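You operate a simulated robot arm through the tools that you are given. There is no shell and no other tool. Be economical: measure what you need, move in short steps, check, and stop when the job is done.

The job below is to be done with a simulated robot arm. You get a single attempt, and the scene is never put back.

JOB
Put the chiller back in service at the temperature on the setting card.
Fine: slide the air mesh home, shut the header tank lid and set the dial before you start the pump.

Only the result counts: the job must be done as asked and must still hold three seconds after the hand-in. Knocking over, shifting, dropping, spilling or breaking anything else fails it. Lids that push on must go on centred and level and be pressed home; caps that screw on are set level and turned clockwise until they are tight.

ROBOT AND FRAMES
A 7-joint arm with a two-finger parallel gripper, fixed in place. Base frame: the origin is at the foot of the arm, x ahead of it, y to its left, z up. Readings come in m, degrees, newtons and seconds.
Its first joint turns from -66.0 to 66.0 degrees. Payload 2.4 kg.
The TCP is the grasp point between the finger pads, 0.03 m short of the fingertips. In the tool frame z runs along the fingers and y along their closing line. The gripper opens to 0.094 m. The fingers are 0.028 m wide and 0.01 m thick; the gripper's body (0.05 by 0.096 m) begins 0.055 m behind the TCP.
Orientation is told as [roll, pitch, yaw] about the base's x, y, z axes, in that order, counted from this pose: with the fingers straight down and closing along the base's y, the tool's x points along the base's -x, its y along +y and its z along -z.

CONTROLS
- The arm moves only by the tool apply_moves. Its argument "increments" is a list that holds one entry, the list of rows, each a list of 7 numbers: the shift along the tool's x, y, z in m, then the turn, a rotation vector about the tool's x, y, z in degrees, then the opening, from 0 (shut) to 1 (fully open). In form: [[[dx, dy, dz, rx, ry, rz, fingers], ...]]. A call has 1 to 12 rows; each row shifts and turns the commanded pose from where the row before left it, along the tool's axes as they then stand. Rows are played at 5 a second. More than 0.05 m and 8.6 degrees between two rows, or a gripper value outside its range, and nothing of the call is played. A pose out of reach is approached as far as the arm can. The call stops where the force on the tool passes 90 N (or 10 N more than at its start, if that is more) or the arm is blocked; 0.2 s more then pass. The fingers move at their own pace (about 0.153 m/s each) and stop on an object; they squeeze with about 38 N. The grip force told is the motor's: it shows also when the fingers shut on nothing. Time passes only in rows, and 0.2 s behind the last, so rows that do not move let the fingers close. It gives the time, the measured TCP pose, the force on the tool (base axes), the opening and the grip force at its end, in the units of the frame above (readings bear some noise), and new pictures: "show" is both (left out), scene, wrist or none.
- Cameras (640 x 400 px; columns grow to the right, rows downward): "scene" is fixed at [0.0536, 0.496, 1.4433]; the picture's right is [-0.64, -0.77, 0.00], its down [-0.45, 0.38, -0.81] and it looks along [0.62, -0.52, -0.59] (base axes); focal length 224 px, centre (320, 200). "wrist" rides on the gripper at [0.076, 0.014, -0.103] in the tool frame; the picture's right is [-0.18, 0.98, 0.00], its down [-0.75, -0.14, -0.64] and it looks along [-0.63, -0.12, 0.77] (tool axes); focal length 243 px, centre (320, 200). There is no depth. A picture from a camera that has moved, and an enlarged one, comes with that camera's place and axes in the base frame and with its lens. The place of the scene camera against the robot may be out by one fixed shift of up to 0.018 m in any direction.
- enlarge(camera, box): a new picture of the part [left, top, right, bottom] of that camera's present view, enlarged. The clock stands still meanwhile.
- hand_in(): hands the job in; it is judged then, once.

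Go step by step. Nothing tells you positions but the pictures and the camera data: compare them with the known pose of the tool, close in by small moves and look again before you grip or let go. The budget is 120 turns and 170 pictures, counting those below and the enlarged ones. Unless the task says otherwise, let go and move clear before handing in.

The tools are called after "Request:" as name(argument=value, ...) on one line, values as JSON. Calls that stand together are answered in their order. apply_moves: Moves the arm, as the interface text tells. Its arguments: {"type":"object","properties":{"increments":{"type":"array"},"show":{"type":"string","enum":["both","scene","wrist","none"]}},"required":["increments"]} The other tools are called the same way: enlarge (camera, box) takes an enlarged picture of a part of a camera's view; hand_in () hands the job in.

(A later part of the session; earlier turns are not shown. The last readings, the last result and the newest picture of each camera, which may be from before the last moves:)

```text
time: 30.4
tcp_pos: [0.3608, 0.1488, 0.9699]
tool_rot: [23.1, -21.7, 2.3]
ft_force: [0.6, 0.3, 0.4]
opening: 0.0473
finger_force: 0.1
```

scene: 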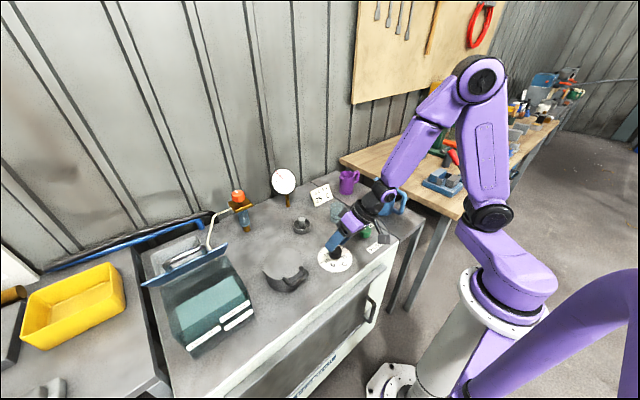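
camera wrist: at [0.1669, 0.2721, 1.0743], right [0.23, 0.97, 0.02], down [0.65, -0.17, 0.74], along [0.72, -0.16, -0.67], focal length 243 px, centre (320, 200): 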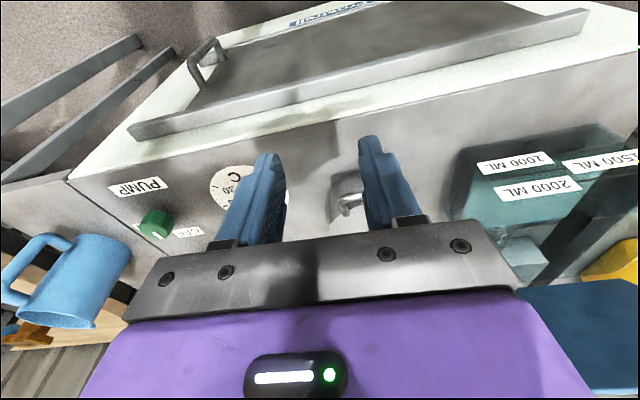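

Reachable so far. I continue pitching back, then take off the sideways tilt.

Request:
apply_moves(increments=[[[0, 0, 0, 0, 6, 0, 0.5], [0, 0, 0, 0, 6, 0, 0.5], [0, 0, 0, 0, 6, 0, 0.5], [0, 0, 0, 0, 5, 0, 0.5], [0, 0, 0, 6, 0, 0, 0.5], [0, 0, 0, 6, 0, 0, 0.5], [0, 0, 0, 6, 0, 0, 0.5], [0, 0, 0, 5, 0, 0, 0.5]]], show="scene")

```text
time: 32.2
tcp_pos: [0.3605, 0.1493, 0.9679]
tool_rot: [7.2, -0.6, 11.2]
ft_force: [0.2, -0.3, -0.1]
opening: 0.047
finger_force: 0.1
out of reach, approached as far as the arm can: row 7, 8
```

scene: 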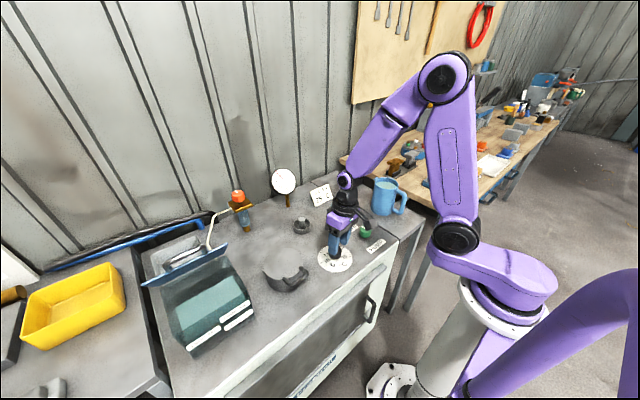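

Request:
apply_moves(increments=[[[0, 0, 0, 0, 0, 5, 0.5], [0, 0, 0, 0, 0, 5, 0.5], [0, 0, -0.03, 0, 0, 0, 0.5], [0, 0, -0.03, 0, 0, 0, 0.5], [0, 0, -0.03, 0, 0, 0, 0.5]]], show="scene")

```text
time: 33.4
tcp_pos: [0.3494, 0.1309, 1.0065]
tool_rot: [9.4, 0.3, 1.4]
ft_force: [-0.2, -0.6, 0.1]
opening: 0.0468
finger_force: 0.1
out of reach, approached as far as the arm can: row 3, 4, 5
```

scene: 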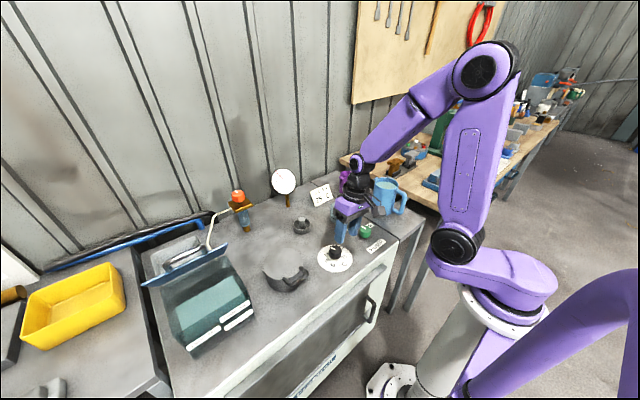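

Request:
apply_moves(increments=[[[-0.04, 0, 0, 0, 0, 0, 0.5], [-0.04, 0, 0, 0, 0, 0, 0.5], [0, 0, 0, 4, 0, 0, 0.5], [0, 0, 0, 4, 0, 0, 0.5], [0, 0, -0.03, 0, 0, 0, 0.5]]], show="scene")

```text
time: 34.6
tcp_pos: [0.4149, 0.1198, 1.0018]
tool_rot: [10.1, 0.0, 1.5]
ft_force: [0.6, 0.5, 0.0]
opening: 0.0471
finger_force: 0.1
out of reach, approached as far as the arm can: row 1, 2, 3, 4, 5
```

scene: 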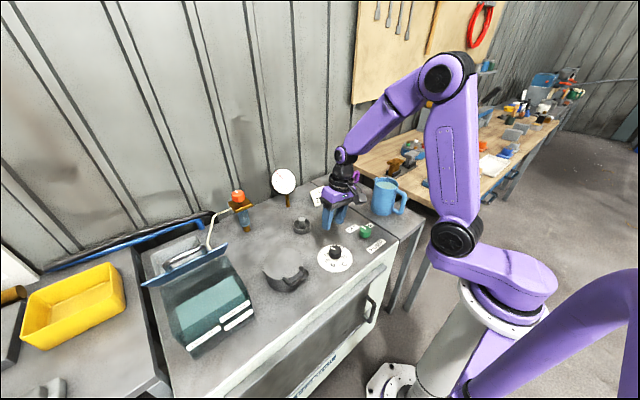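

The wrist roll now sits at a limit about 10° short on this side. I retrace and go round the other side instead.

Request:
apply_moves(increments=[[[0.03, 0, 0, -5, 0, 0, 0.5], [0.03, 0, 0, -7, 0, 0, 0.5], [0, 0, 0, 0, -7, 0, 0.5], [0, 0, 0, 0, -7, 0, 0.5], [0, 0, 0, 0, -7, 0, 0.5], [0, 0, 0, 0, -7, 0, 0.5], [0, 0, 0, 0, -7, 0, 0.5], [0, 0, 0, 0, -6, 0, 0.5], [0, 0, 0, 7, 0, 0, 0.5], [0, 0, 0, 7, 0, 0, 0.5], [0, 0, 0, 7, 0, 0, 0.5]]], show="none")

Request:
apply_moves(increments=[[[0, 0, 0, 7, 0, 0, 0.5], [0, 0, 0, 7, 0, 0, 0.5], [0, 0, 0, 7, 0, 0, 0.5], [0, 0, 0, 4, 4, 0, 0.5], [0, 0, 0, 0, 7, 0, 0.5], [0, 0, 0, 0, 7, 0, 0.5], [0, 0, 0, 0, 7, 0, 0.5], [0, 0, 0, 0, 7, 0, 0.5], [0, 0, 0, 0, 7, 0, 0.5]]], show="scene")

```text
time: 37.0
tcp_pos: [0.3909, 0.1084, 1.007]
tool_rot: [5.8, -37.5, -15.3]
ft_force: [-1.1, -0.7, -0.5]
opening: 0.0468
finger_force: 0.1
out of reach, approached as far as the arm can: row 7, 8, 9
```

```text
time: 39.0
tcp_pos: [0.3944, 0.1123, 1.0066]
tool_rot: [-15.3, -2.1, -26.9]
ft_force: [-0.1, 0.4, 0.2]
opening: 0.0472
finger_force: 0.0
out of reach, approached as far as the arm can: row 9
```

scene: 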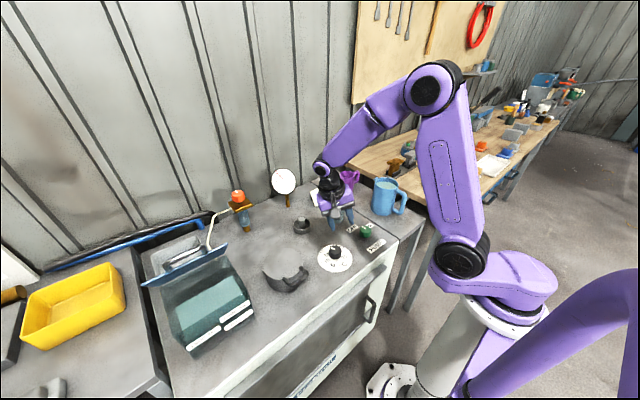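

Request:
apply_moves(increments=[[[0, 0, 0, 0, 0, -7, 0.5], [0, 0, 0, 0, 0, -7, 0.5], [0, 0, 0, 0, 0, -7, 0.5], [0, 0, 0, 0, 0, -6, 0.5], [0, 0, 0, -5, 0, 0, 0.5], [0, 0, 0, -5, 0, 0, 0.5], [0, 0, 0, -5, 0, 0, 0.5]]], show="scene")

```text
time: 40.6
tcp_pos: [0.394, 0.1107, 1.006]
tool_rot: [-14.1, 6.6, -1.4]
ft_force: [1.0, 0.0, 0.6]
opening: 0.0469
finger_force: 0.0
out of reach, approached as far as the arm can: row 5, 6, 7
```

scene: 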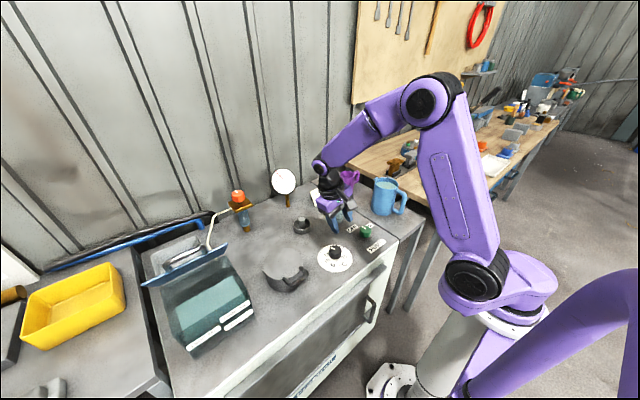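

Symmetric limit on this side, but here the first joint looks turned far left. I move right, which should free it, and then try to take the roll off.

Request:
apply_moves(increments=[[[0, -0.04, 0.01, 0, 0, 0, 0.5], [0, -0.04, 0.01, 0, 0, 0, 0.5], [0, -0.04, 0.01, 0, 0, 0, 0.5], [0, -0.04, 0.01, 0, 0, 0, 0.5], [0, -0.03, 0.01, 0, 0, 0, 0.5], [0, 0, 0, -5, 0, 0, 0.5], [0, 0, 0, -5, 0, 0, 0.5], [0, 0, 0, -4, 0, 0, 0.5]]], show="scene")

```text
time: 42.4
tcp_pos: [0.3876, -0.0854, 0.9957]
tool_rot: [-10.1, 6.4, -1.5]
ft_force: [-1.0, 0.0, 0.9]
opening: 0.0471
finger_force: 0.1
out of reach, approached as far as the arm can: row 6, 7, 8
```

scene: 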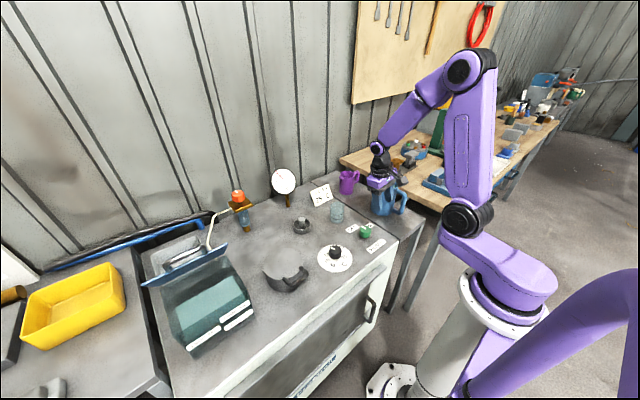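

Request:
apply_moves(increments=[[[0, 0, 0, 0, 0, -7, 0.5], [0, 0, 0, 0, 0, -7, 0.5], [0, 0, 0, -4, 0, 0, 0.5], [0, 0, 0, -4, 0, 0, 0.5]]], show="none")

Request:
apply_moves(increments=[[[0, 0, 0, 0, 0, 7, 0.5], [0, 0, 0, 0, 0, 7, 0.5], [0, 0, 0, 0, 0, 7, 0.5], [0, 0, 0, 0, 0, 7, 0.5], [0, 0, 0, -4, 0, 0, 0.5], [0, 0, 0, -4, 0, 0, 0.5]]], show="none")

```text
time: 43.4
tcp_pos: [0.3788, -0.0782, 0.9782]
tool_rot: [-9.8, 8.3, 12.2]
ft_force: [0.3, 0.3, 0.0]
opening: 0.0469
finger_force: 0.1
out of reach, approached as far as the arm can: row 1, 2, 3, 4
```

```text
time: 44.8
tcp_pos: [0.3893, -0.0802, 0.9705]
tool_rot: [-10.2, 3.1, -15.3]
ft_force: [-0.3, 0.1, 0.5]
opening: 0.0471
finger_force: 0.2
out of reach, approached as far as the arm can: row 5, 6
```

Both sides are limited for a vertical tool here, but a forward-tilted tool works well in this branch and suits reaching the lid. I return to the forward-tilted pose.

Request:
apply_moves(increments=[[[0, 0, 0, 5, 0, 0, 0.5], [0, 0, 0, 5, -3, 0, 0.5], [0, 0, 0, 0, -7, 0, 0.5], [0, 0, 0, 0, -7, 0, 0.5], [0, 0, 0, 0, -7, 0, 0.5], [0, 0, 0, 0, -7, 0, 0.5], [0, 0, 0, 0, -7, 0, 0.5], [0, 0, 0, 0, -7, 0, 0.5], [0, 0, 0, -7, 0, 0, 0.5], [0, 0, 0, -7, 0, 0, 0.5], [0, 0, 0, -6, 0, 0, 0.5]]], show="scene")

```text
time: 47.2
tcp_pos: [0.3905, -0.0801, 0.9692]
tool_rot: [-6.3, -38.6, 2.7]
ft_force: [-0.5, 0.1, 0.1]
opening: 0.0467
finger_force: 0.2
```

scene: 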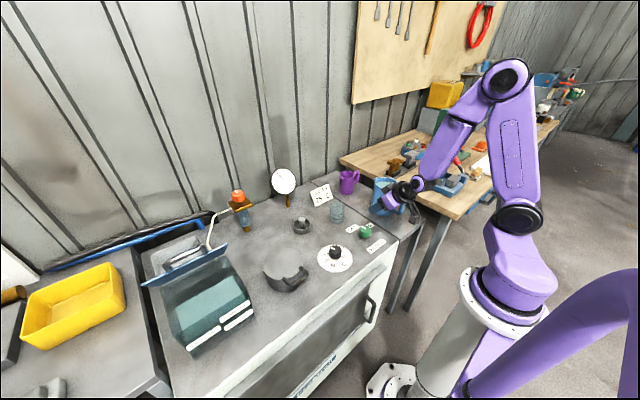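

Request:
apply_moves(increments=[[[-0.001, 0.038, -0.016, -1, 0, 0, 0.5], [-0.001, 0.038, -0.016, -1, 0, 0, 0.5], [-0.001, 0.038, -0.016, -1, 0, 0, 0.5], [-0.001, 0.038, -0.016, -1, 0, 0, 0.5], [-0.001, 0.038, -0.016, -1, 0, 0, 0.5], [-0.001, 0.038, -0.016, 0, 0, 0, 0.5], [-0.001, 0.038, -0.016, 0, 0, 0, 0.5], [-0.001, 0.038, -0.016, 0, 0, 0, 0.5], [-0.001, 0.038, -0.016, 0, 0, 0, 0.5], [-0.001, 0.038, -0.016, 0, 0, 0, 0.5]]])

```text
time: 49.4
tcp_pos: [0.2915, 0.3033, 1.0875]
tool_rot: [-1.5, -38.6, 2.7]
ft_force: [-0.2, -0.2, 0.2]
opening: 0.0469
finger_force: 0.0
camera wrist: at [0.1656, 0.3147, 1.1198], right [0.11, 0.99, 0.1], down [0.19, -0.12, 0.97], along [0.97, -0.09, -0.2], focal length 243 px, centre (320, 200)
```

scene: 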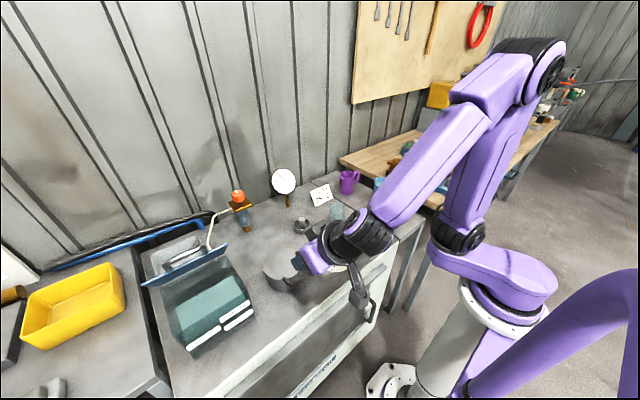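
wrist: 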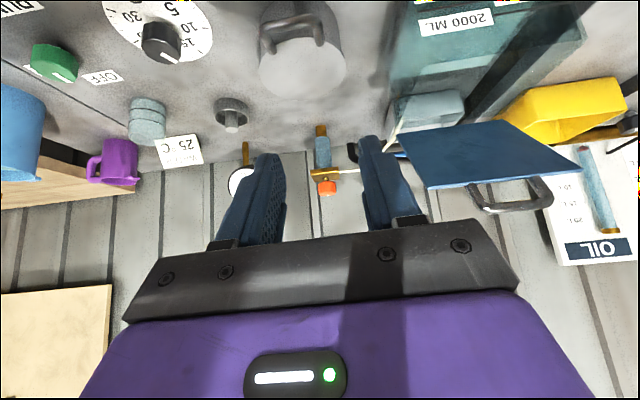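

Now a good view: the lid's hinge is near (0.50, y 0.41–0.58, z 0.97) and its top edge near (0.448, z 1.063), leaning toward me, with the handle on its far face. I close the fingers, rise, and reach over its left end at y ≈ 0.435.

Request:
apply_moves(increments=[[[-0.0315, 0, -0.039, 0, 0, 0, 0], [-0.024, 0.022, 0.02, 0, 0, 0, 0], [-0.024, 0.022, 0.02, 0, 0, 0, 0], [-0.024, 0.022, 0.02, 0, 0, 0, 0], [-0.024, 0.022, 0.02, 0, 0, 0, 0], [0, 0, 0, 0, 0, 0, 0]]])

```text
refused: row 1 steps farther than a row can; nothing moved
```

Request:
apply_moves(increments=[[[-0.0315, 0, -0.036, 0, 0, 0, 0], [-0.024, 0.022, 0.02, 0, 0, 0, 0], [-0.024, 0.022, 0.02, 0, 0, 0, 0], [-0.024, 0.022, 0.02, 0, 0, 0, 0], [-0.024, 0.022, 0.02, 0, 0, 0, 0], [0, 0, 0, 0, 0, 0, 0]]])

```text
time: 50.8
tcp_pos: [0.4149, 0.3967, 1.1294]
tool_rot: [-1.4, -38.7, 2.8]
ft_force: [-0.2, 0.2, 0.0]
opening: 0.0
finger_force: 33.2
camera wrist: at [0.2901, 0.4079, 1.1626], right [0.11, 0.99, 0.1], down [0.19, -0.12, 0.97], along [0.98, -0.09, -0.2], focal length 243 px, centre (320, 200)
```

scene: 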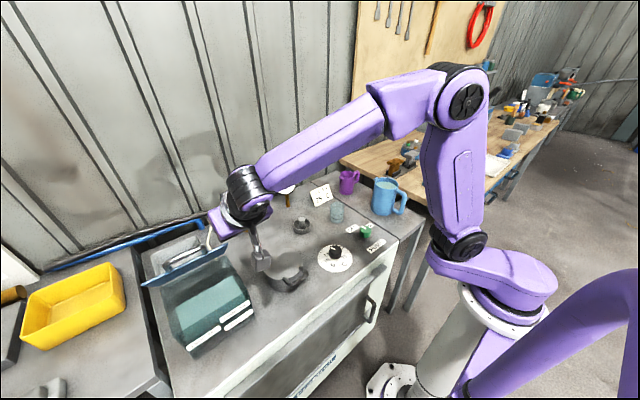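
wrist: 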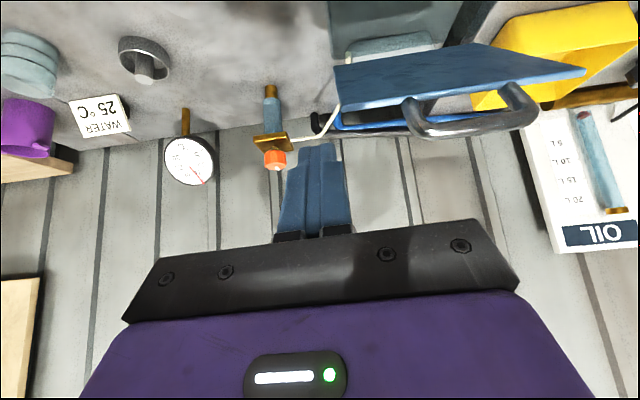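

The lid leans at about 48°, hinge near (0.555, z 0.945), top edge at (0.45, z 1.066). Pressing down on its outer face near the free edge, left of the handle, should close it. I place the fingertips over it and begin pressing.

Request:
apply_moves(increments=[[[-0.008, 0.017, 0.019, 0, 0, 0, 0], [-0.008, 0.017, 0.019, 0, 0, 0, 0], [0.0126, 0, 0.0156, 0, 0, 0, 0], [0.0126, 0, 0.0156, 0, 0, 0, 0], [0, 0, 0, 0, 0, 0, 0]]])

```text
time: 51.8
tcp_pos: [0.4438, 0.4311, 1.0891]
tool_rot: [-1.4, -39.2, 2.8]
ft_force: [-25.5, -20.5, 27.9]
opening: 0.0001
finger_force: 32.8
stopped in row 4: the force on the tool passed its limit (the readings are from after the stop); the commanded pose is now the measured one
camera wrist: at [0.3192, 0.4423, 1.1203], right [0.11, 0.99, 0.1], down [0.18, -0.12, 0.98], along [0.98, -0.09, -0.19], focal length 243 px, centre (320, 200)
```

scene: 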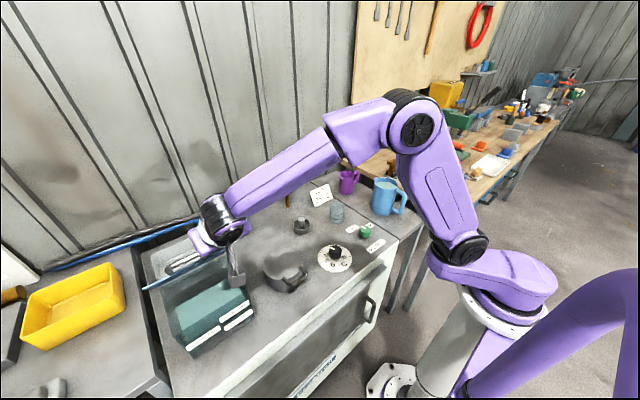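
wrist: 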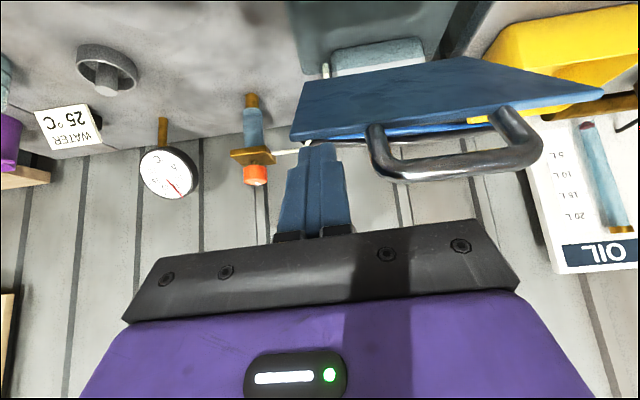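

My fingertips met the edge of the lid end-on. I lift, reach 0.05 further behind, and lower behind the edge.

Request:
apply_moves(increments=[[[-0.022, 0, -0.0273, 0, 0, 0, 0], [-0.0195, 0, 0.0158, 0, 0, 0, 0], [-0.0195, 0, 0.0158, 0, 0, 0, 0], [0.0158, 0, 0.0195, 0, 0, 0, 0], [0.0126, 0, 0.0156, 0, 0, 0, 0], [0, 0, 0, 0, 0, 0, 0]]])

```text
time: 53.1
tcp_pos: [0.4959, 0.4345, 1.0767]
tool_rot: [-1.4, -39.0, 2.8]
ft_force: [0.6, -0.3, -0.2]
opening: 0.0002
finger_force: 33.2
camera wrist: at [0.3714, 0.4448, 1.1081], right [0.11, 0.99, 0.1], down [0.18, -0.12, 0.98], along [0.98, -0.09, -0.19], focal length 243 px, centre (320, 200)
```

scene: 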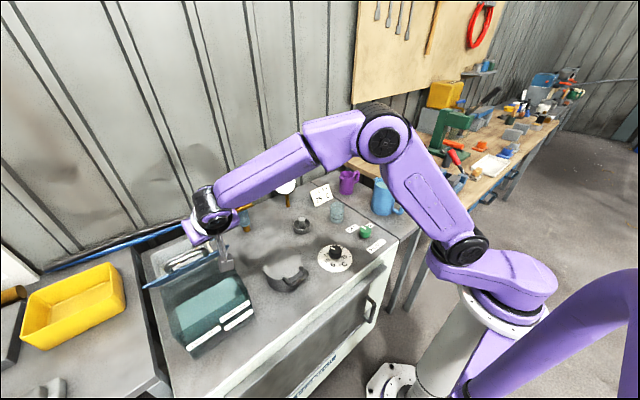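
wrist: 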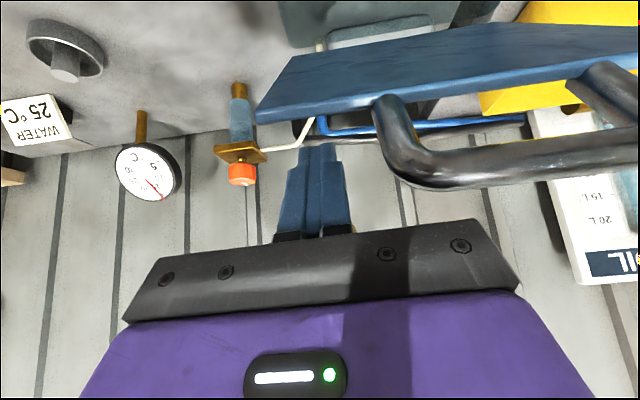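

Tips are behind the edge but slightly high. I lower 0.025 and then pull in the tool's +x direction, square to the lid.

Request:
apply_moves(increments=[[[0.0158, 0, 0.0195, 0, 0, 0, 0], [0.015, 0, 0, 0, 0, 0, 0], [0.015, 0, 0, 0, 0, 0, 0], [0.015, 0, 0, 0, 0, 0, 0], [0, 0, 0, 0, 0, 0, 0]]])

```text
time: 54.4
tcp_pos: [0.4613, 0.4325, 1.0213]
tool_rot: [-1.4, -39.1, 2.8]
ft_force: [-1.3, 0.1, -0.4]
opening: 0.0
finger_force: 33.0
camera wrist: at [0.336, 0.4429, 1.0538], right [0.11, 0.99, 0.1], down [0.18, -0.12, 0.98], along [0.98, -0.09, -0.19], focal length 243 px, centre (320, 200)
```

scene: 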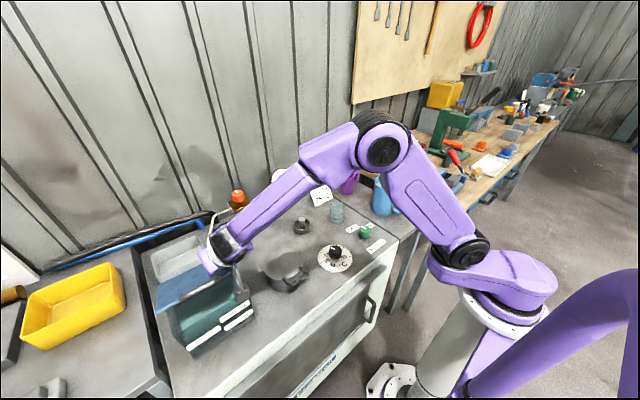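
wrist: 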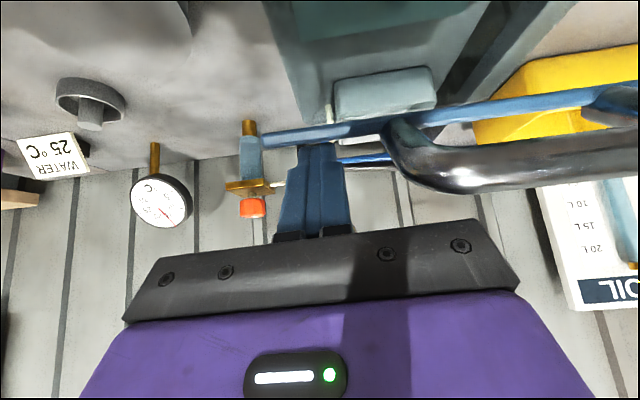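

The lid is coming down. I continue pressing, more downward now.

Request:
apply_moves(increments=[[[0.0165, 0, 0.0096, 0, 0, 0, 0], [0.0165, 0, 0.0096, 0, 0, 0, 0], [0, 0, 0, 0, 0, 0, 0]]])

```text
time: 55.1
tcp_pos: [0.449, 0.4296, 0.9868]
tool_rot: [-1.4, -39.1, 2.8]
ft_force: [-0.1, -0.3, 0.7]
opening: 0.0001
finger_force: 33.2
camera wrist: at [0.3236, 0.4405, 1.018], right [0.11, 0.99, 0.1], down [0.18, -0.12, 0.98], along [0.98, -0.09, -0.19], focal length 243 px, centre (320, 200)
```

scene: 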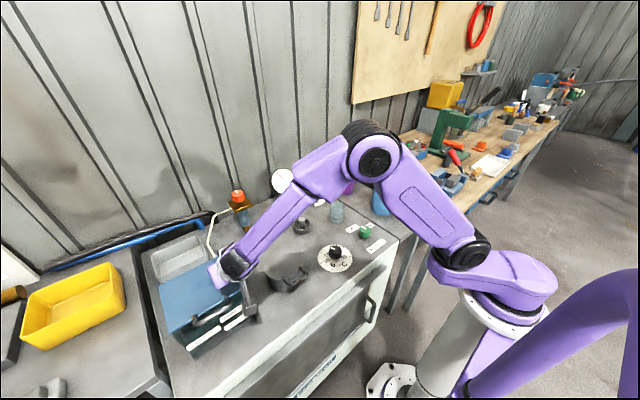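
wrist: 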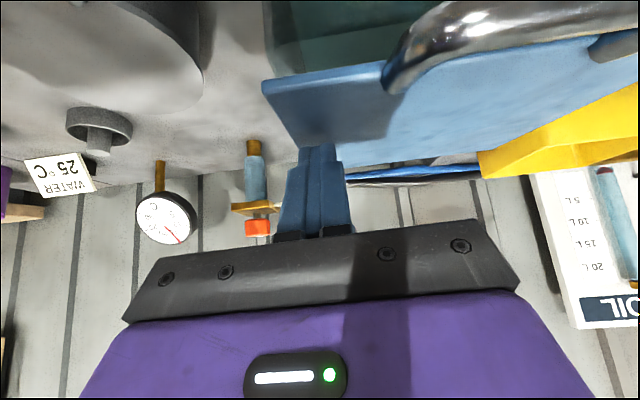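

Request:
apply_moves(increments=[[[0.005, 0, 0.0062, 0, 0, 0, 0], [0.005, 0, 0.0062, 0, 0, 0, 0], [0.005, 0, 0.0062, 0, 0, 0, 0], [0, 0, 0, 0, 0, 0, 0]]])

```text
time: 56.1
tcp_pos: [0.4493, 0.4293, 0.972]
tool_rot: [-0.7, -40.1, 2.4]
ft_force: [-26.8, -19.7, 82.5]
opening: 0.0
finger_force: 33.3
camera wrist: at [0.3231, 0.4415, 1.0025], right [0.11, 0.99, 0.11], down [0.17, -0.13, 0.98], along [0.98, -0.09, -0.18], focal length 243 px, centre (320, 200)
```

scene: 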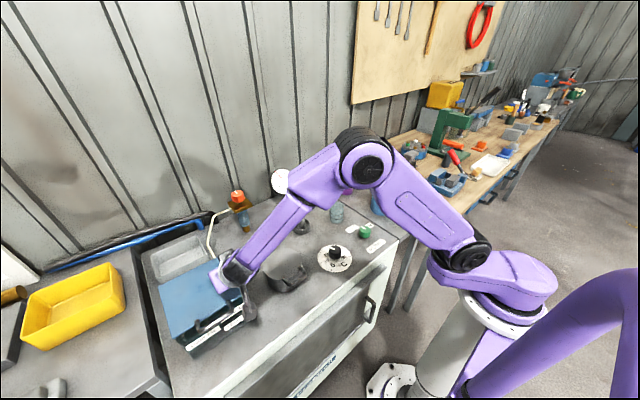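
wrist: 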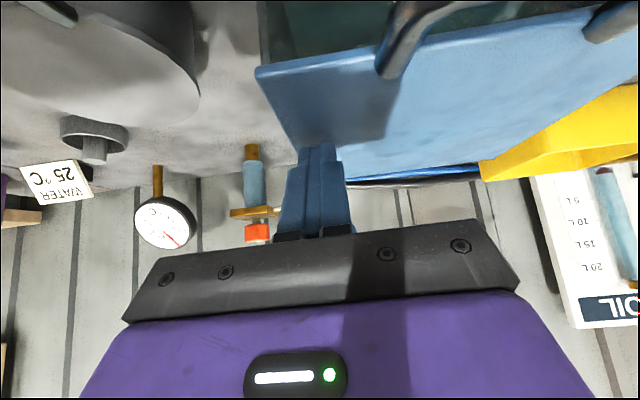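

The lid is hard against the tank (82 N). I back off and look.

Request:
apply_moves(increments=[[[-0.01, 0, -0.0125, 0, 0, 0, 0], [-0.02, 0, -0.03, 0, 0, 0, 0], [-0.01, 0, -0.04, 0, 0, 0, 0], [-0.01, 0, -0.04, 0, 0, 0, 0], [0, 0, -0.04, 0, 0, 0, 0]]])

Request:
enlarge(camera="scene", box=[130, 220, 280, 360])

```text
time: 57.4
tcp_pos: [0.3827, 0.4295, 1.1213]
tool_rot: [-1.4, -39.0, 2.9]
ft_force: [0.1, 0.4, 0.4]
opening: 0.0
finger_force: 33.2
camera wrist: at [0.2577, 0.4403, 1.1529], right [0.11, 0.99, 0.1], down [0.18, -0.12, 0.98], along [0.98, -0.09, -0.2], focal length 243 px, centre (320, 200)
```

scene: 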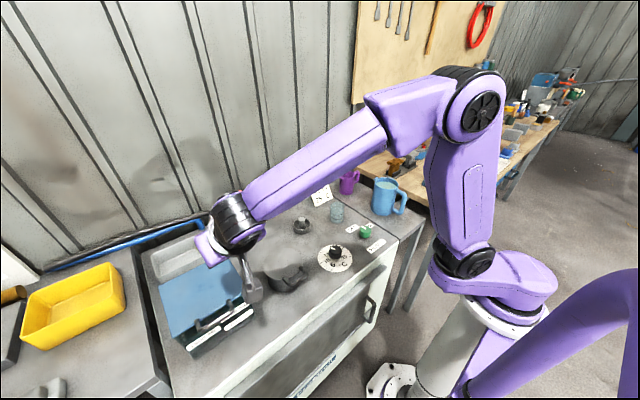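
wrist: 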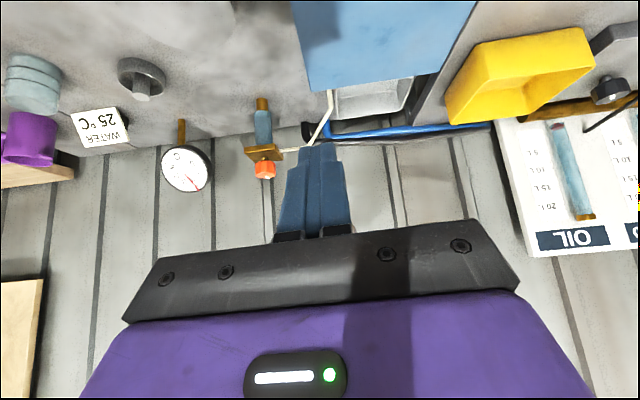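

```text
2.86 times, centred on (205, 290) of scene
camera zoom: at [0.0536, 0.496, 1.4433], right [-0.64, -0.77, 0.0], down [-0.45, 0.38, -0.81], along [0.62, -0.52, -0.59], focal length 639 px, centre (649, -57)
```

zoom: 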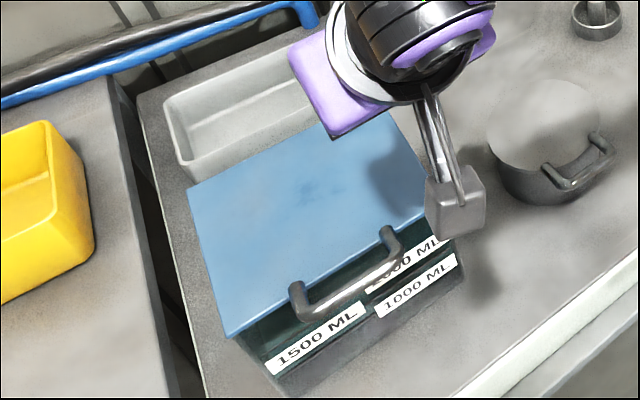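

The lid looks closed from above. I back away toward the robot to check its front edge at a low angle.

Request:
apply_moves(increments=[[[0.044, 0, 0.003, 0, 0, 0, 0], [0.044, 0, 0.003, 0, 0, 0, 0], [0.044, 0, 0.003, 0, 0, 0, 0], [0.03, 0, 0.003, 0, 0, 0, 0]]], show="wrist")

```text
time: 58.4
tcp_pos: [0.2649, 0.424, 1.0085]
tool_rot: [-1.4, -39.1, 2.9]
ft_force: [1.2, 0.0, 0.4]
opening: 0.0
finger_force: 33.3
camera wrist: at [0.1385, 0.4355, 1.0408], right [0.11, 0.99, 0.1], down [0.18, -0.12, 0.98], along [0.98, -0.09, -0.19], focal length 243 px, centre (320, 200)
```

wrist: 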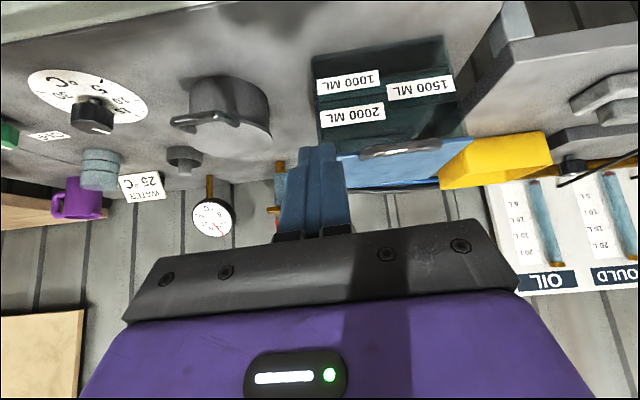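

Request:
enlarge(camera="wrist", box=[300, 20, 480, 200])

```text
2.22 times, centred on (390, 110) of wrist
camera zoom: at [0.1385, 0.4355, 1.0408], right [0.11, 0.99, 0.1], down [0.18, -0.12, 0.98], along [0.98, -0.09, -0.19], focal length 539 px, centre (164, 400)
```

zoom: 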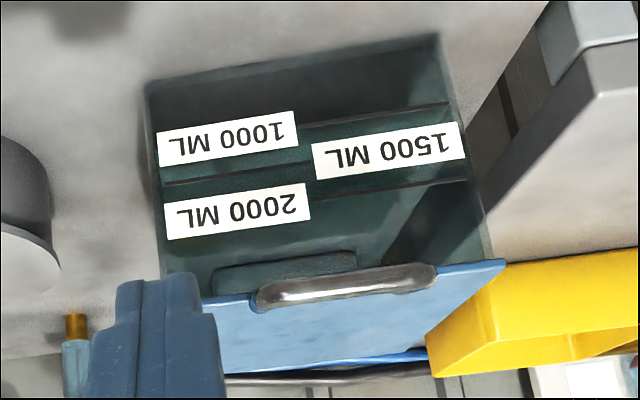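

The lid's edge sits on the tank rim, so it is shut. Next I go above the dial and then try to bring the tool vertical.

Request:
apply_moves(increments=[[[-0.004, -0.036, 0.012, 0, 0, 0, 0.3], [-0.004, -0.036, 0.012, 0, 0, 0, 0.3], [-0.004, -0.036, 0.012, 0, 0, 0, 0.3], [-0.004, -0.036, 0.012, 0, 0, 0, 0.3], [-0.004, -0.036, 0.012, 0, 0, 0, 0.5], [-0.004, -0.036, 0.012, 0, 0, 0, 0.5], [-0.004, -0.036, 0.012, 0, 0, 0, 0.5], [-0.004, -0.036, 0.012, 0, 0, 0, 0.5], [-0.004, -0.036, 0.0, 0, 0, 0, 0.5]]], show="scene")

Request:
apply_moves(increments=[[[0, 0, 0, 0, 6, 0, 0.5], [0, 0, 0, 0, 6, 0, 0.5], [0, 0, 0, 0, 6, 0, 0.5], [0, 0, 0, 0, 6, 0, 0.5], [0, 0, 0, 0, 6, 0, 0.5], [0, 0, 0, 0, 6, 0, 0.5]]])

```text
time: 60.4
tcp_pos: [0.3673, 0.1016, 0.963]
tool_rot: [-1.4, -39.1, 3.0]
ft_force: [0.8, 0.5, -0.8]
opening: 0.0471
finger_force: 0.0
```

scene: 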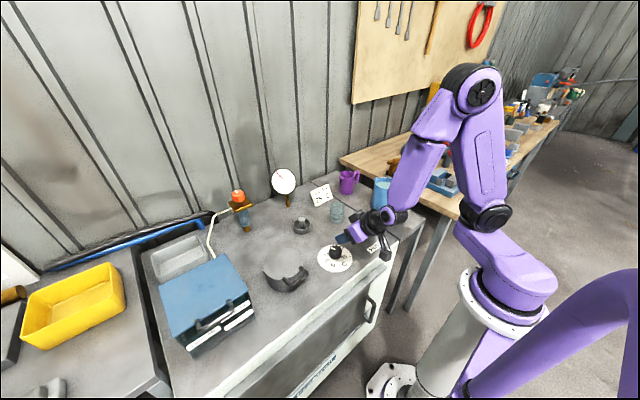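

```text
time: 61.8
tcp_pos: [0.3439, 0.1054, 0.9619]
tool_rot: [-2.2, -6.3, 1.9]
ft_force: [0.1, -0.6, 0.7]
opening: 0.0468
finger_force: 0.0
out of reach, approached as far as the arm can: row 5, 6
camera wrist: at [0.255, 0.1217, 1.0544], right [0.15, 0.99, -0.02], down [0.68, -0.09, 0.73], along [0.71, -0.12, -0.69], focal length 243 px, centre (320, 200)
```

scene: 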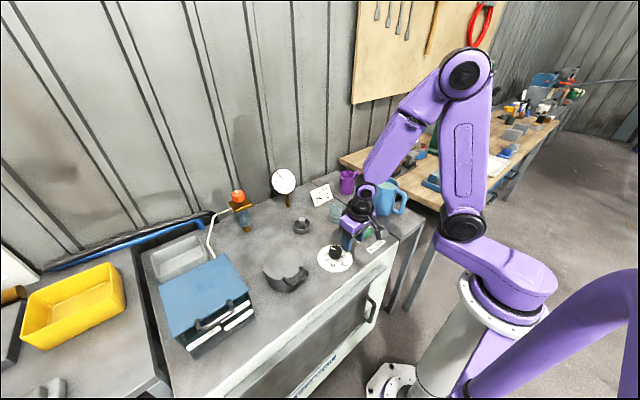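
wrist: 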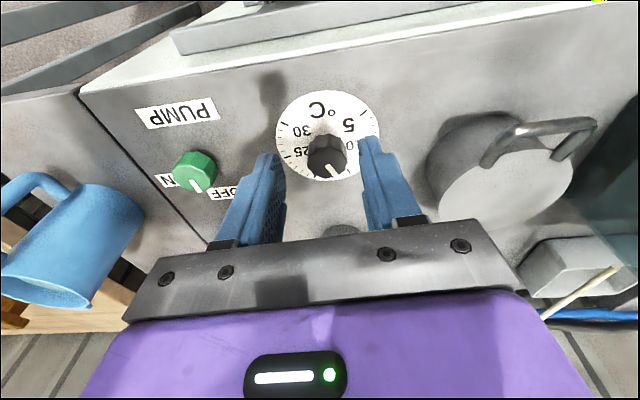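

The dial knob is at about (0.41, 0.10, 0.825). By my measurement the 25 tick lies at azimuth −72° from +x and the pointer is near +15°. I lower, level the tool and look.

Request:
apply_moves(increments=[[[-0.01, 0, 0.025, 0, 0, 0, 0.6], [-0.01, 0, 0.025, 0, 3, 0, 0.6], [-0.01, 0, 0.02, 0, 3, 0, 0.6], [0, 0, 0, -2, 0, 0, 0.6], [0, 0, 0, 0, 0, 2, 0.6]]])

```text
time: 63.0
tcp_pos: [0.3294, 0.0978, 0.89]
tool_rot: [-0.6, -0.5, -0.2]
ft_force: [-0.2, 0.7, 0.9]
opening: 0.0562
finger_force: 0.1
out of reach, approached as far as the arm can: row 3, 4, 5
camera wrist: at [0.2504, 0.1143, 0.9928], right [0.19, 0.98, -0.01], down [0.75, -0.14, 0.65], along [0.64, -0.13, -0.76], focal length 243 px, centre (320, 200)
```

scene: 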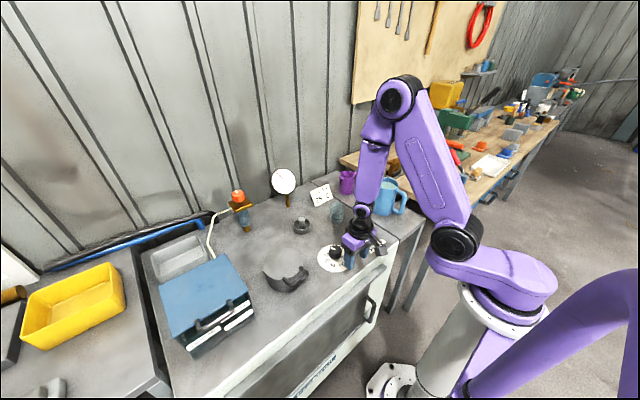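
wrist: 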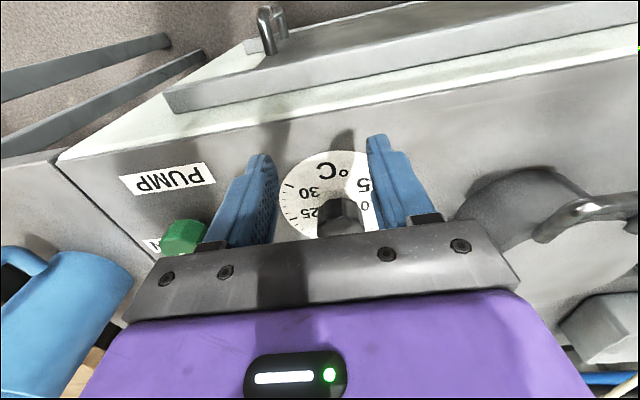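

Request:
apply_moves(increments=[[[-0.02, 0, 0.008, 0, 0, 0, 0.6], [-0.02, 0, 0.006, 0, 0, 0, 0.6], [-0.02, 0, 0, 0, 0, 0, 0.6], [-0.02, 0, 0, 0, 0, 0, 0.6]]])

```text
time: 64.0
tcp_pos: [0.3477, 0.0835, 0.8724]
tool_rot: [0.0, -0.2, -0.2]
ft_force: [-0.3, -0.4, 0.1]
opening: 0.0563
finger_force: 0.1
out of reach, approached as far as the arm can: row 1, 2, 3, 4
camera wrist: at [0.2708, 0.0985, 0.9751], right [0.19, 0.98, 0.0], down [0.75, -0.14, 0.64], along [0.63, -0.12, -0.76], focal length 243 px, centre (320, 200)
```

scene: 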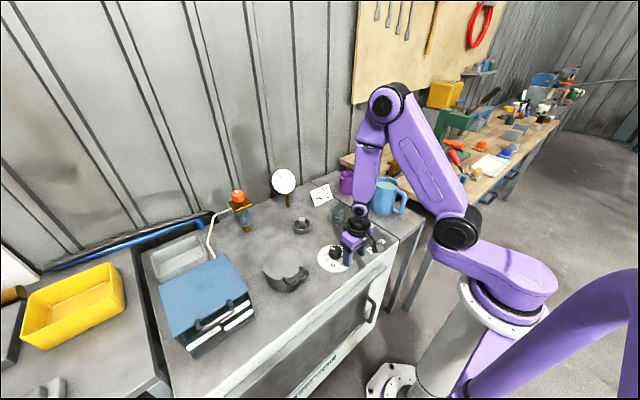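
wrist: 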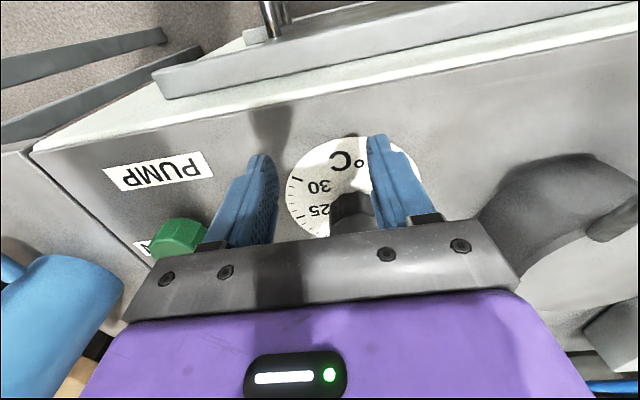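

The wrist limit stops a fully vertical tool here; I allow about 10° of forward tilt and advance over the dial.

Request:
apply_moves(increments=[[[0, 0, -0.01, 0, -5, 0, 0.6], [0, 0.005, 0, 0, -5, 0, 0.6], [-0.02, 0.005, 0, 0, 0, 0, 0.6], [-0.02, 0.005, 0, 0, 0, 0, 0.6], [-0.02, 0, 0, 0, 0, 0, 0.6], [0, 0, 0, 0, 0, 0, 0.6]]])

```text
time: 65.3
tcp_pos: [0.4151, 0.1036, 0.8855]
tool_rot: [-0.1, -10.0, -0.3]
ft_force: [0.5, 0.3, 0.5]
opening: 0.0561
finger_force: 0.1
out of reach, approached as far as the arm can: row 1, 2
camera wrist: at [0.3218, 0.1182, 0.975], right [0.19, 0.98, 0.03], down [0.63, -0.14, 0.76], along [0.75, -0.12, -0.65], focal length 243 px, centre (320, 200)
```

scene: 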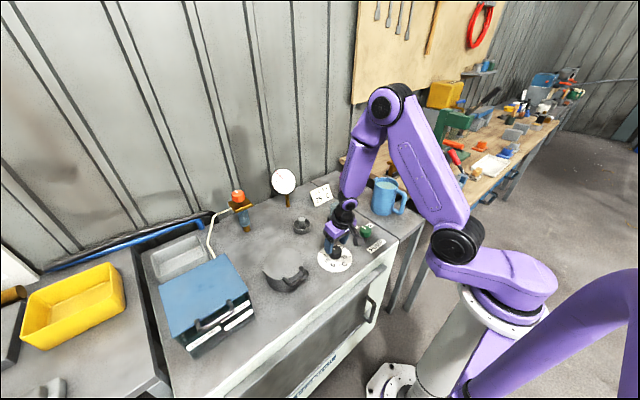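
wrist: 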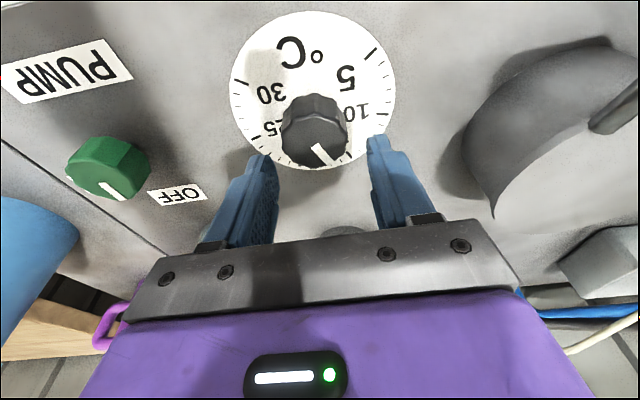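

At 10° tilt I'm right over the knob. I lower a little and test whether the tilt can be reduced.

Request:
apply_moves(increments=[[[0, -0.002, 0.02, 0, 0, 0, 0.7], [0.002, 0, 0.01, 0, 2, 0, 0.7], [0, 0, 0, 0, 2, 0, 0.7], [0, 0, 0, 0, 2, 0, 0.7], [0, 0, 0, 0, 0, 0, 0.7]]], show="wrist")

```text
time: 66.5
tcp_pos: [0.4236, 0.1022, 0.8587]
tool_rot: [-0.4, -6.6, -0.3]
ft_force: [0.1, -0.3, 0.1]
opening: 0.0655
finger_force: 0.1
out of reach, approached as far as the arm can: row 3
camera wrist: at [0.3354, 0.1183, 0.9519], right [0.19, 0.98, 0.01], down [0.67, -0.14, 0.73], along [0.71, -0.13, -0.69], focal length 243 px, centre (320, 200)
```

wrist: 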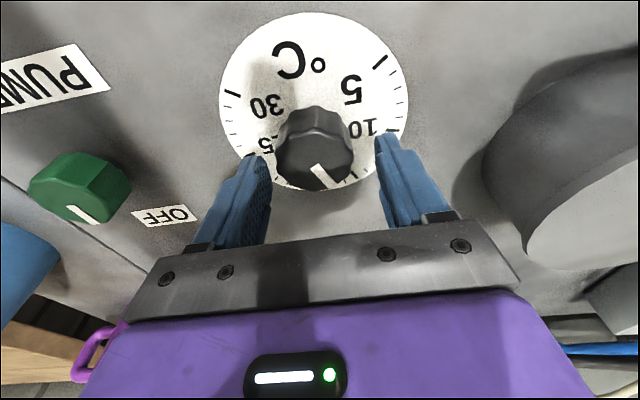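

Tilt is now only 6.6°. I raise slightly, recentre, and pre-turn the hand +44° so the grip can then turn the knob clockwise by about 88°.

Request:
apply_moves(increments=[[[0.009, -0.001, -0.025, 0, 0, 0, 0.7], [0, 0, 0, 0, 0, -7.5, 0.7], [0, 0, 0, 0, 0, -7.5, 0.7], [0, 0, 0, 0, 0, -7.5, 0.7], [0, 0, 0, 0, 0, -7.5, 0.7], [0, 0, 0, 0, 0, -7.5, 0.7], [0, 0, 0, 0, 0, -7.5, 0.7], [0, 0, 0, 0, 0, 0, 0.7]]])

```text
time: 68.3
tcp_pos: [0.3771, 0.11, 0.8752]
tool_rot: [-3.7, -3.1, 44.5]
ft_force: [1.1, 0.4, -0.7]
opening: 0.0657
finger_force: 0.0
out of reach, approached as far as the arm can: row 1, 2, 7
camera wrist: at [0.3038, 0.0695, 0.9734], right [-0.55, 0.83, -0.05], down [0.58, 0.43, 0.69], along [0.6, 0.35, -0.72], focal length 243 px, centre (320, 200)
```

scene: 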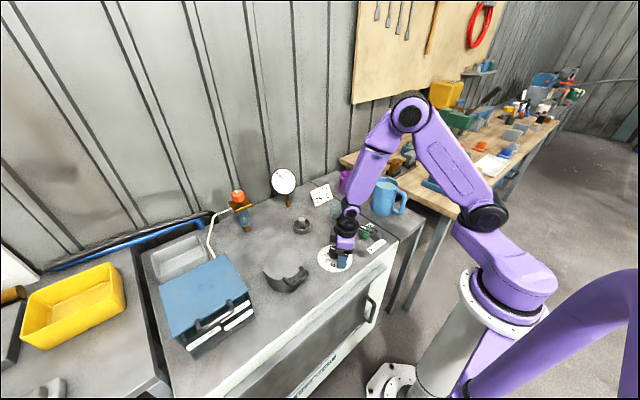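
wrist: 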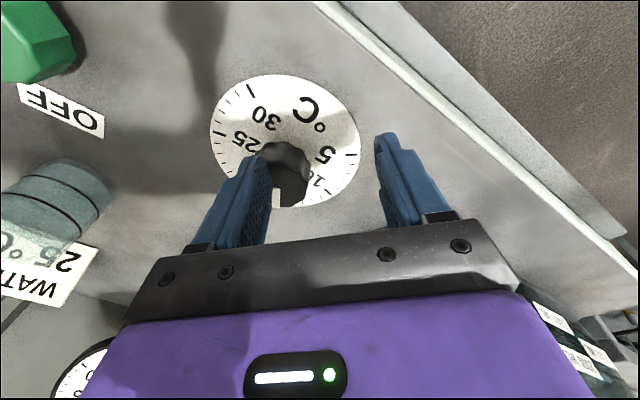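

Request:
apply_moves(increments=[[[-0.009, -0.015, 0, 0, 0, 0, 0.8], [-0.009, -0.015, 0, 0, 0, 0, 0.8], [0, 0, 0, 0, 0, 0, 0.8]]], show="wrist")

```text
time: 69.2
tcp_pos: [0.4121, 0.1177, 0.8751]
tool_rot: [-5.0, -6.0, 44.9]
ft_force: [-0.9, -0.1, -0.4]
opening: 0.0752
finger_force: 0.0
out of reach, approached as far as the arm can: row 1, 2
camera wrist: at [0.3345, 0.0732, 0.9672], right [-0.55, 0.83, -0.07], down [0.54, 0.42, 0.73], along [0.63, 0.37, -0.68], focal length 243 px, centre (320, 200)
```

wrist: 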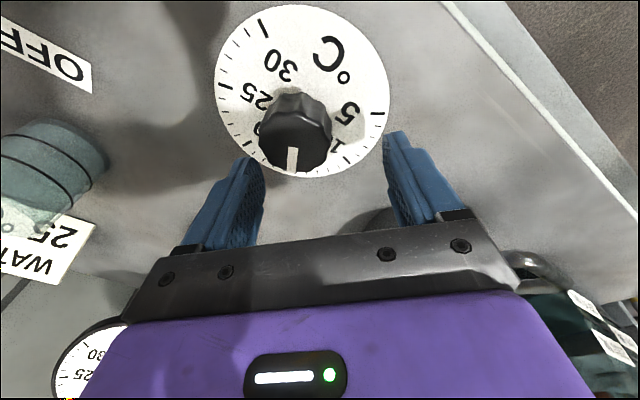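

Request:
apply_moves(increments=[[[0.0056, -0.0057, 0.004, 0, 0, 0, 0.8], [0.0056, -0.0057, 0.004, 0, 0, 0, 0.8], [0, 0, 0.006, 0, 0, 0, 0.8], [0, 0, 0, 0, 0, 0, 0.8]]], show="wrist")

```text
time: 69.8
tcp_pos: [0.3954, 0.107, 0.8723]
tool_rot: [-3.3, -4.6, 45.7]
ft_force: [-3.6, 1.2, 12.7]
opening: 0.0731
finger_force: 0.1
out of reach, approached as far as the arm can: row 1
stopped in row 3: the force on the tool passed its limit (the readings are from after the stop); the commanded pose is now the measured one
camera wrist: at [0.3211, 0.0605, 0.9675], right [-0.57, 0.82, -0.04], down [0.56, 0.43, 0.71], along [0.6, 0.38, -0.71], focal length 243 px, centre (320, 200)
```

wrist: 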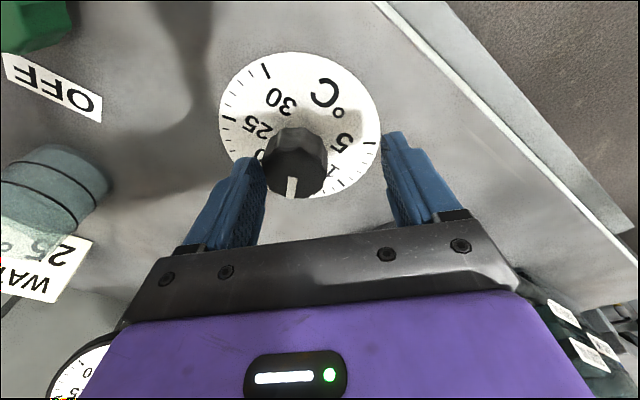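

The left finger touched the knob top (top at z ≈ 0.842). I raise, add a little forward tilt for comfortable reach, and centre: shift of (0.018, −0.005) in base.

Request:
apply_moves(increments=[[[0, 0, -0.012, 0, 0, 0, 0.9], [0, 0, 0, 3.5, -3.6, 0, 0.9], [-0.005, -0.0085, 0, 0, 0, 0, 0.9], [-0.005, -0.0085, 0, 0, 0, 0, 0.9], [0, 0, 0, 0, 0, 0, 0.9]]], show="wrist")

```text
time: 71.0
tcp_pos: [0.4081, 0.1039, 0.8836]
tool_rot: [-5.1, -5.5, 45.7]
ft_force: [-0.5, -0.5, 0.7]
opening: 0.0849
finger_force: 0.1
out of reach, approached as far as the arm can: row 1, 2, 4
camera wrist: at [0.3297, 0.0588, 0.9766], right [-0.57, 0.82, -0.07], down [0.54, 0.43, 0.72], along [0.62, 0.37, -0.69], focal length 243 px, centre (320, 200)
```

wrist: 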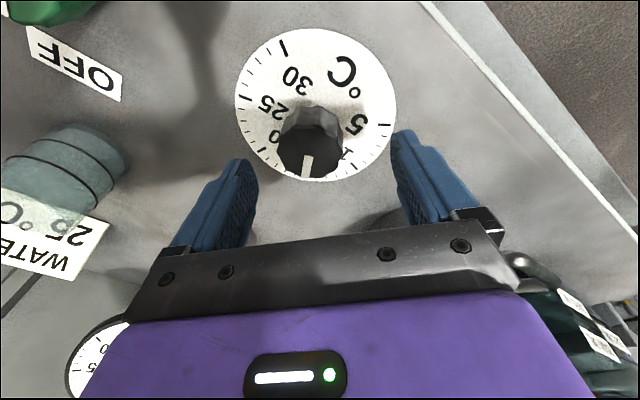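

Request:
apply_moves(increments=[[[0.001, -0.006, 0.006, 0, 0, 0, 0.9], [0.001, 0, 0.01, 0, 0, 0, 0.9], [0.001, 0, 0.01, 0, 0, 0, 0.9], [0.001, 0, 0.008, 0, 0, 0, 0.9], [0, 0, 0, 0, 0, 0, 0.9]]], show="wrist")

```text
time: 72.2
tcp_pos: [0.4138, 0.0959, 0.849]
tool_rot: [-5.0, -5.8, 45.6]
ft_force: [0.3, -0.1, -0.2]
opening: 0.0847
finger_force: 0.2
camera wrist: at [0.3352, 0.0516, 0.9425], right [-0.57, 0.82, -0.07], down [0.54, 0.43, 0.72], along [0.62, 0.37, -0.69], focal length 243 px, centre (320, 200)
```

wrist: 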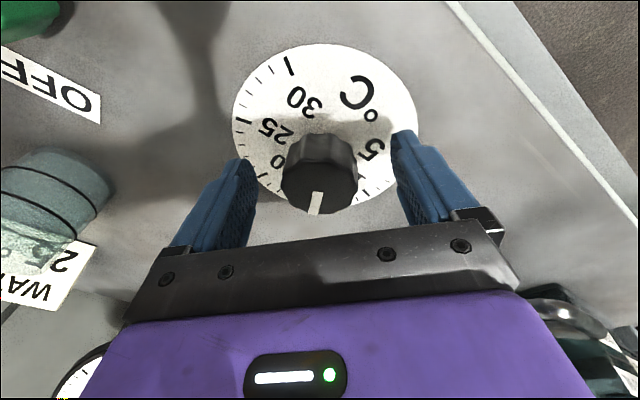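

The knob is centred between the fingers. I go 5 mm lower and close.

Request:
apply_moves(increments=[[[0, 0, 0.006, 0, 0, 0, 0.9], [0, 0, 0, 0, 0, 0, 0], [0, 0, 0, 0, 0, 0, 0], [0, 0, 0, 0, 0, 0, 0]]], show="wrist")

Request:
enlarge(camera="wrist", box=[220, 30, 440, 230])

```text
time: 73.2
tcp_pos: [0.4138, 0.0966, 0.8429]
tool_rot: [-5.2, -5.7, 45.5]
ft_force: [12.6, -11.1, -2.3]
opening: 0.0471
finger_force: 44.3
camera wrist: at [0.3368, 0.0509, 0.9366], right [-0.56, 0.82, -0.07], down [0.54, 0.43, 0.72], along [0.62, 0.37, -0.69], focal length 243 px, centre (320, 200)
```

wrist: 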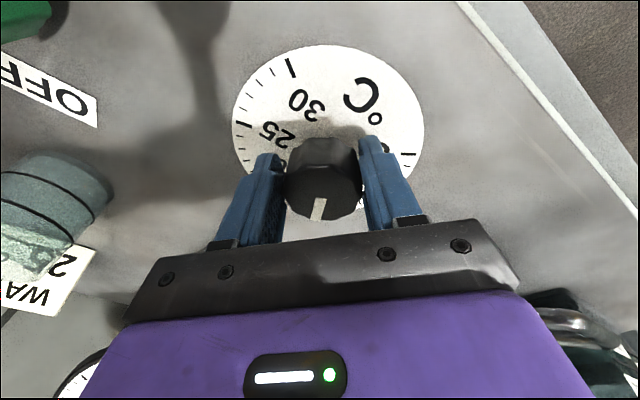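

```text
2.00 times, centred on (330, 130) of wrist
camera zoom: at [0.3368, 0.0509, 0.9366], right [-0.56, 0.82, -0.07], down [0.54, 0.43, 0.72], along [0.62, 0.37, -0.69], focal length 485 px, centre (300, 340)
```

zoom: 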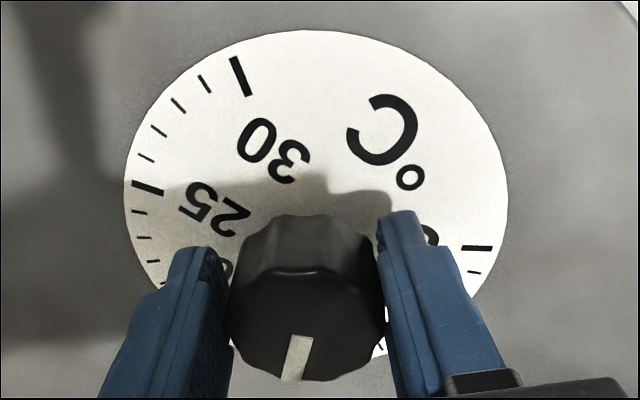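

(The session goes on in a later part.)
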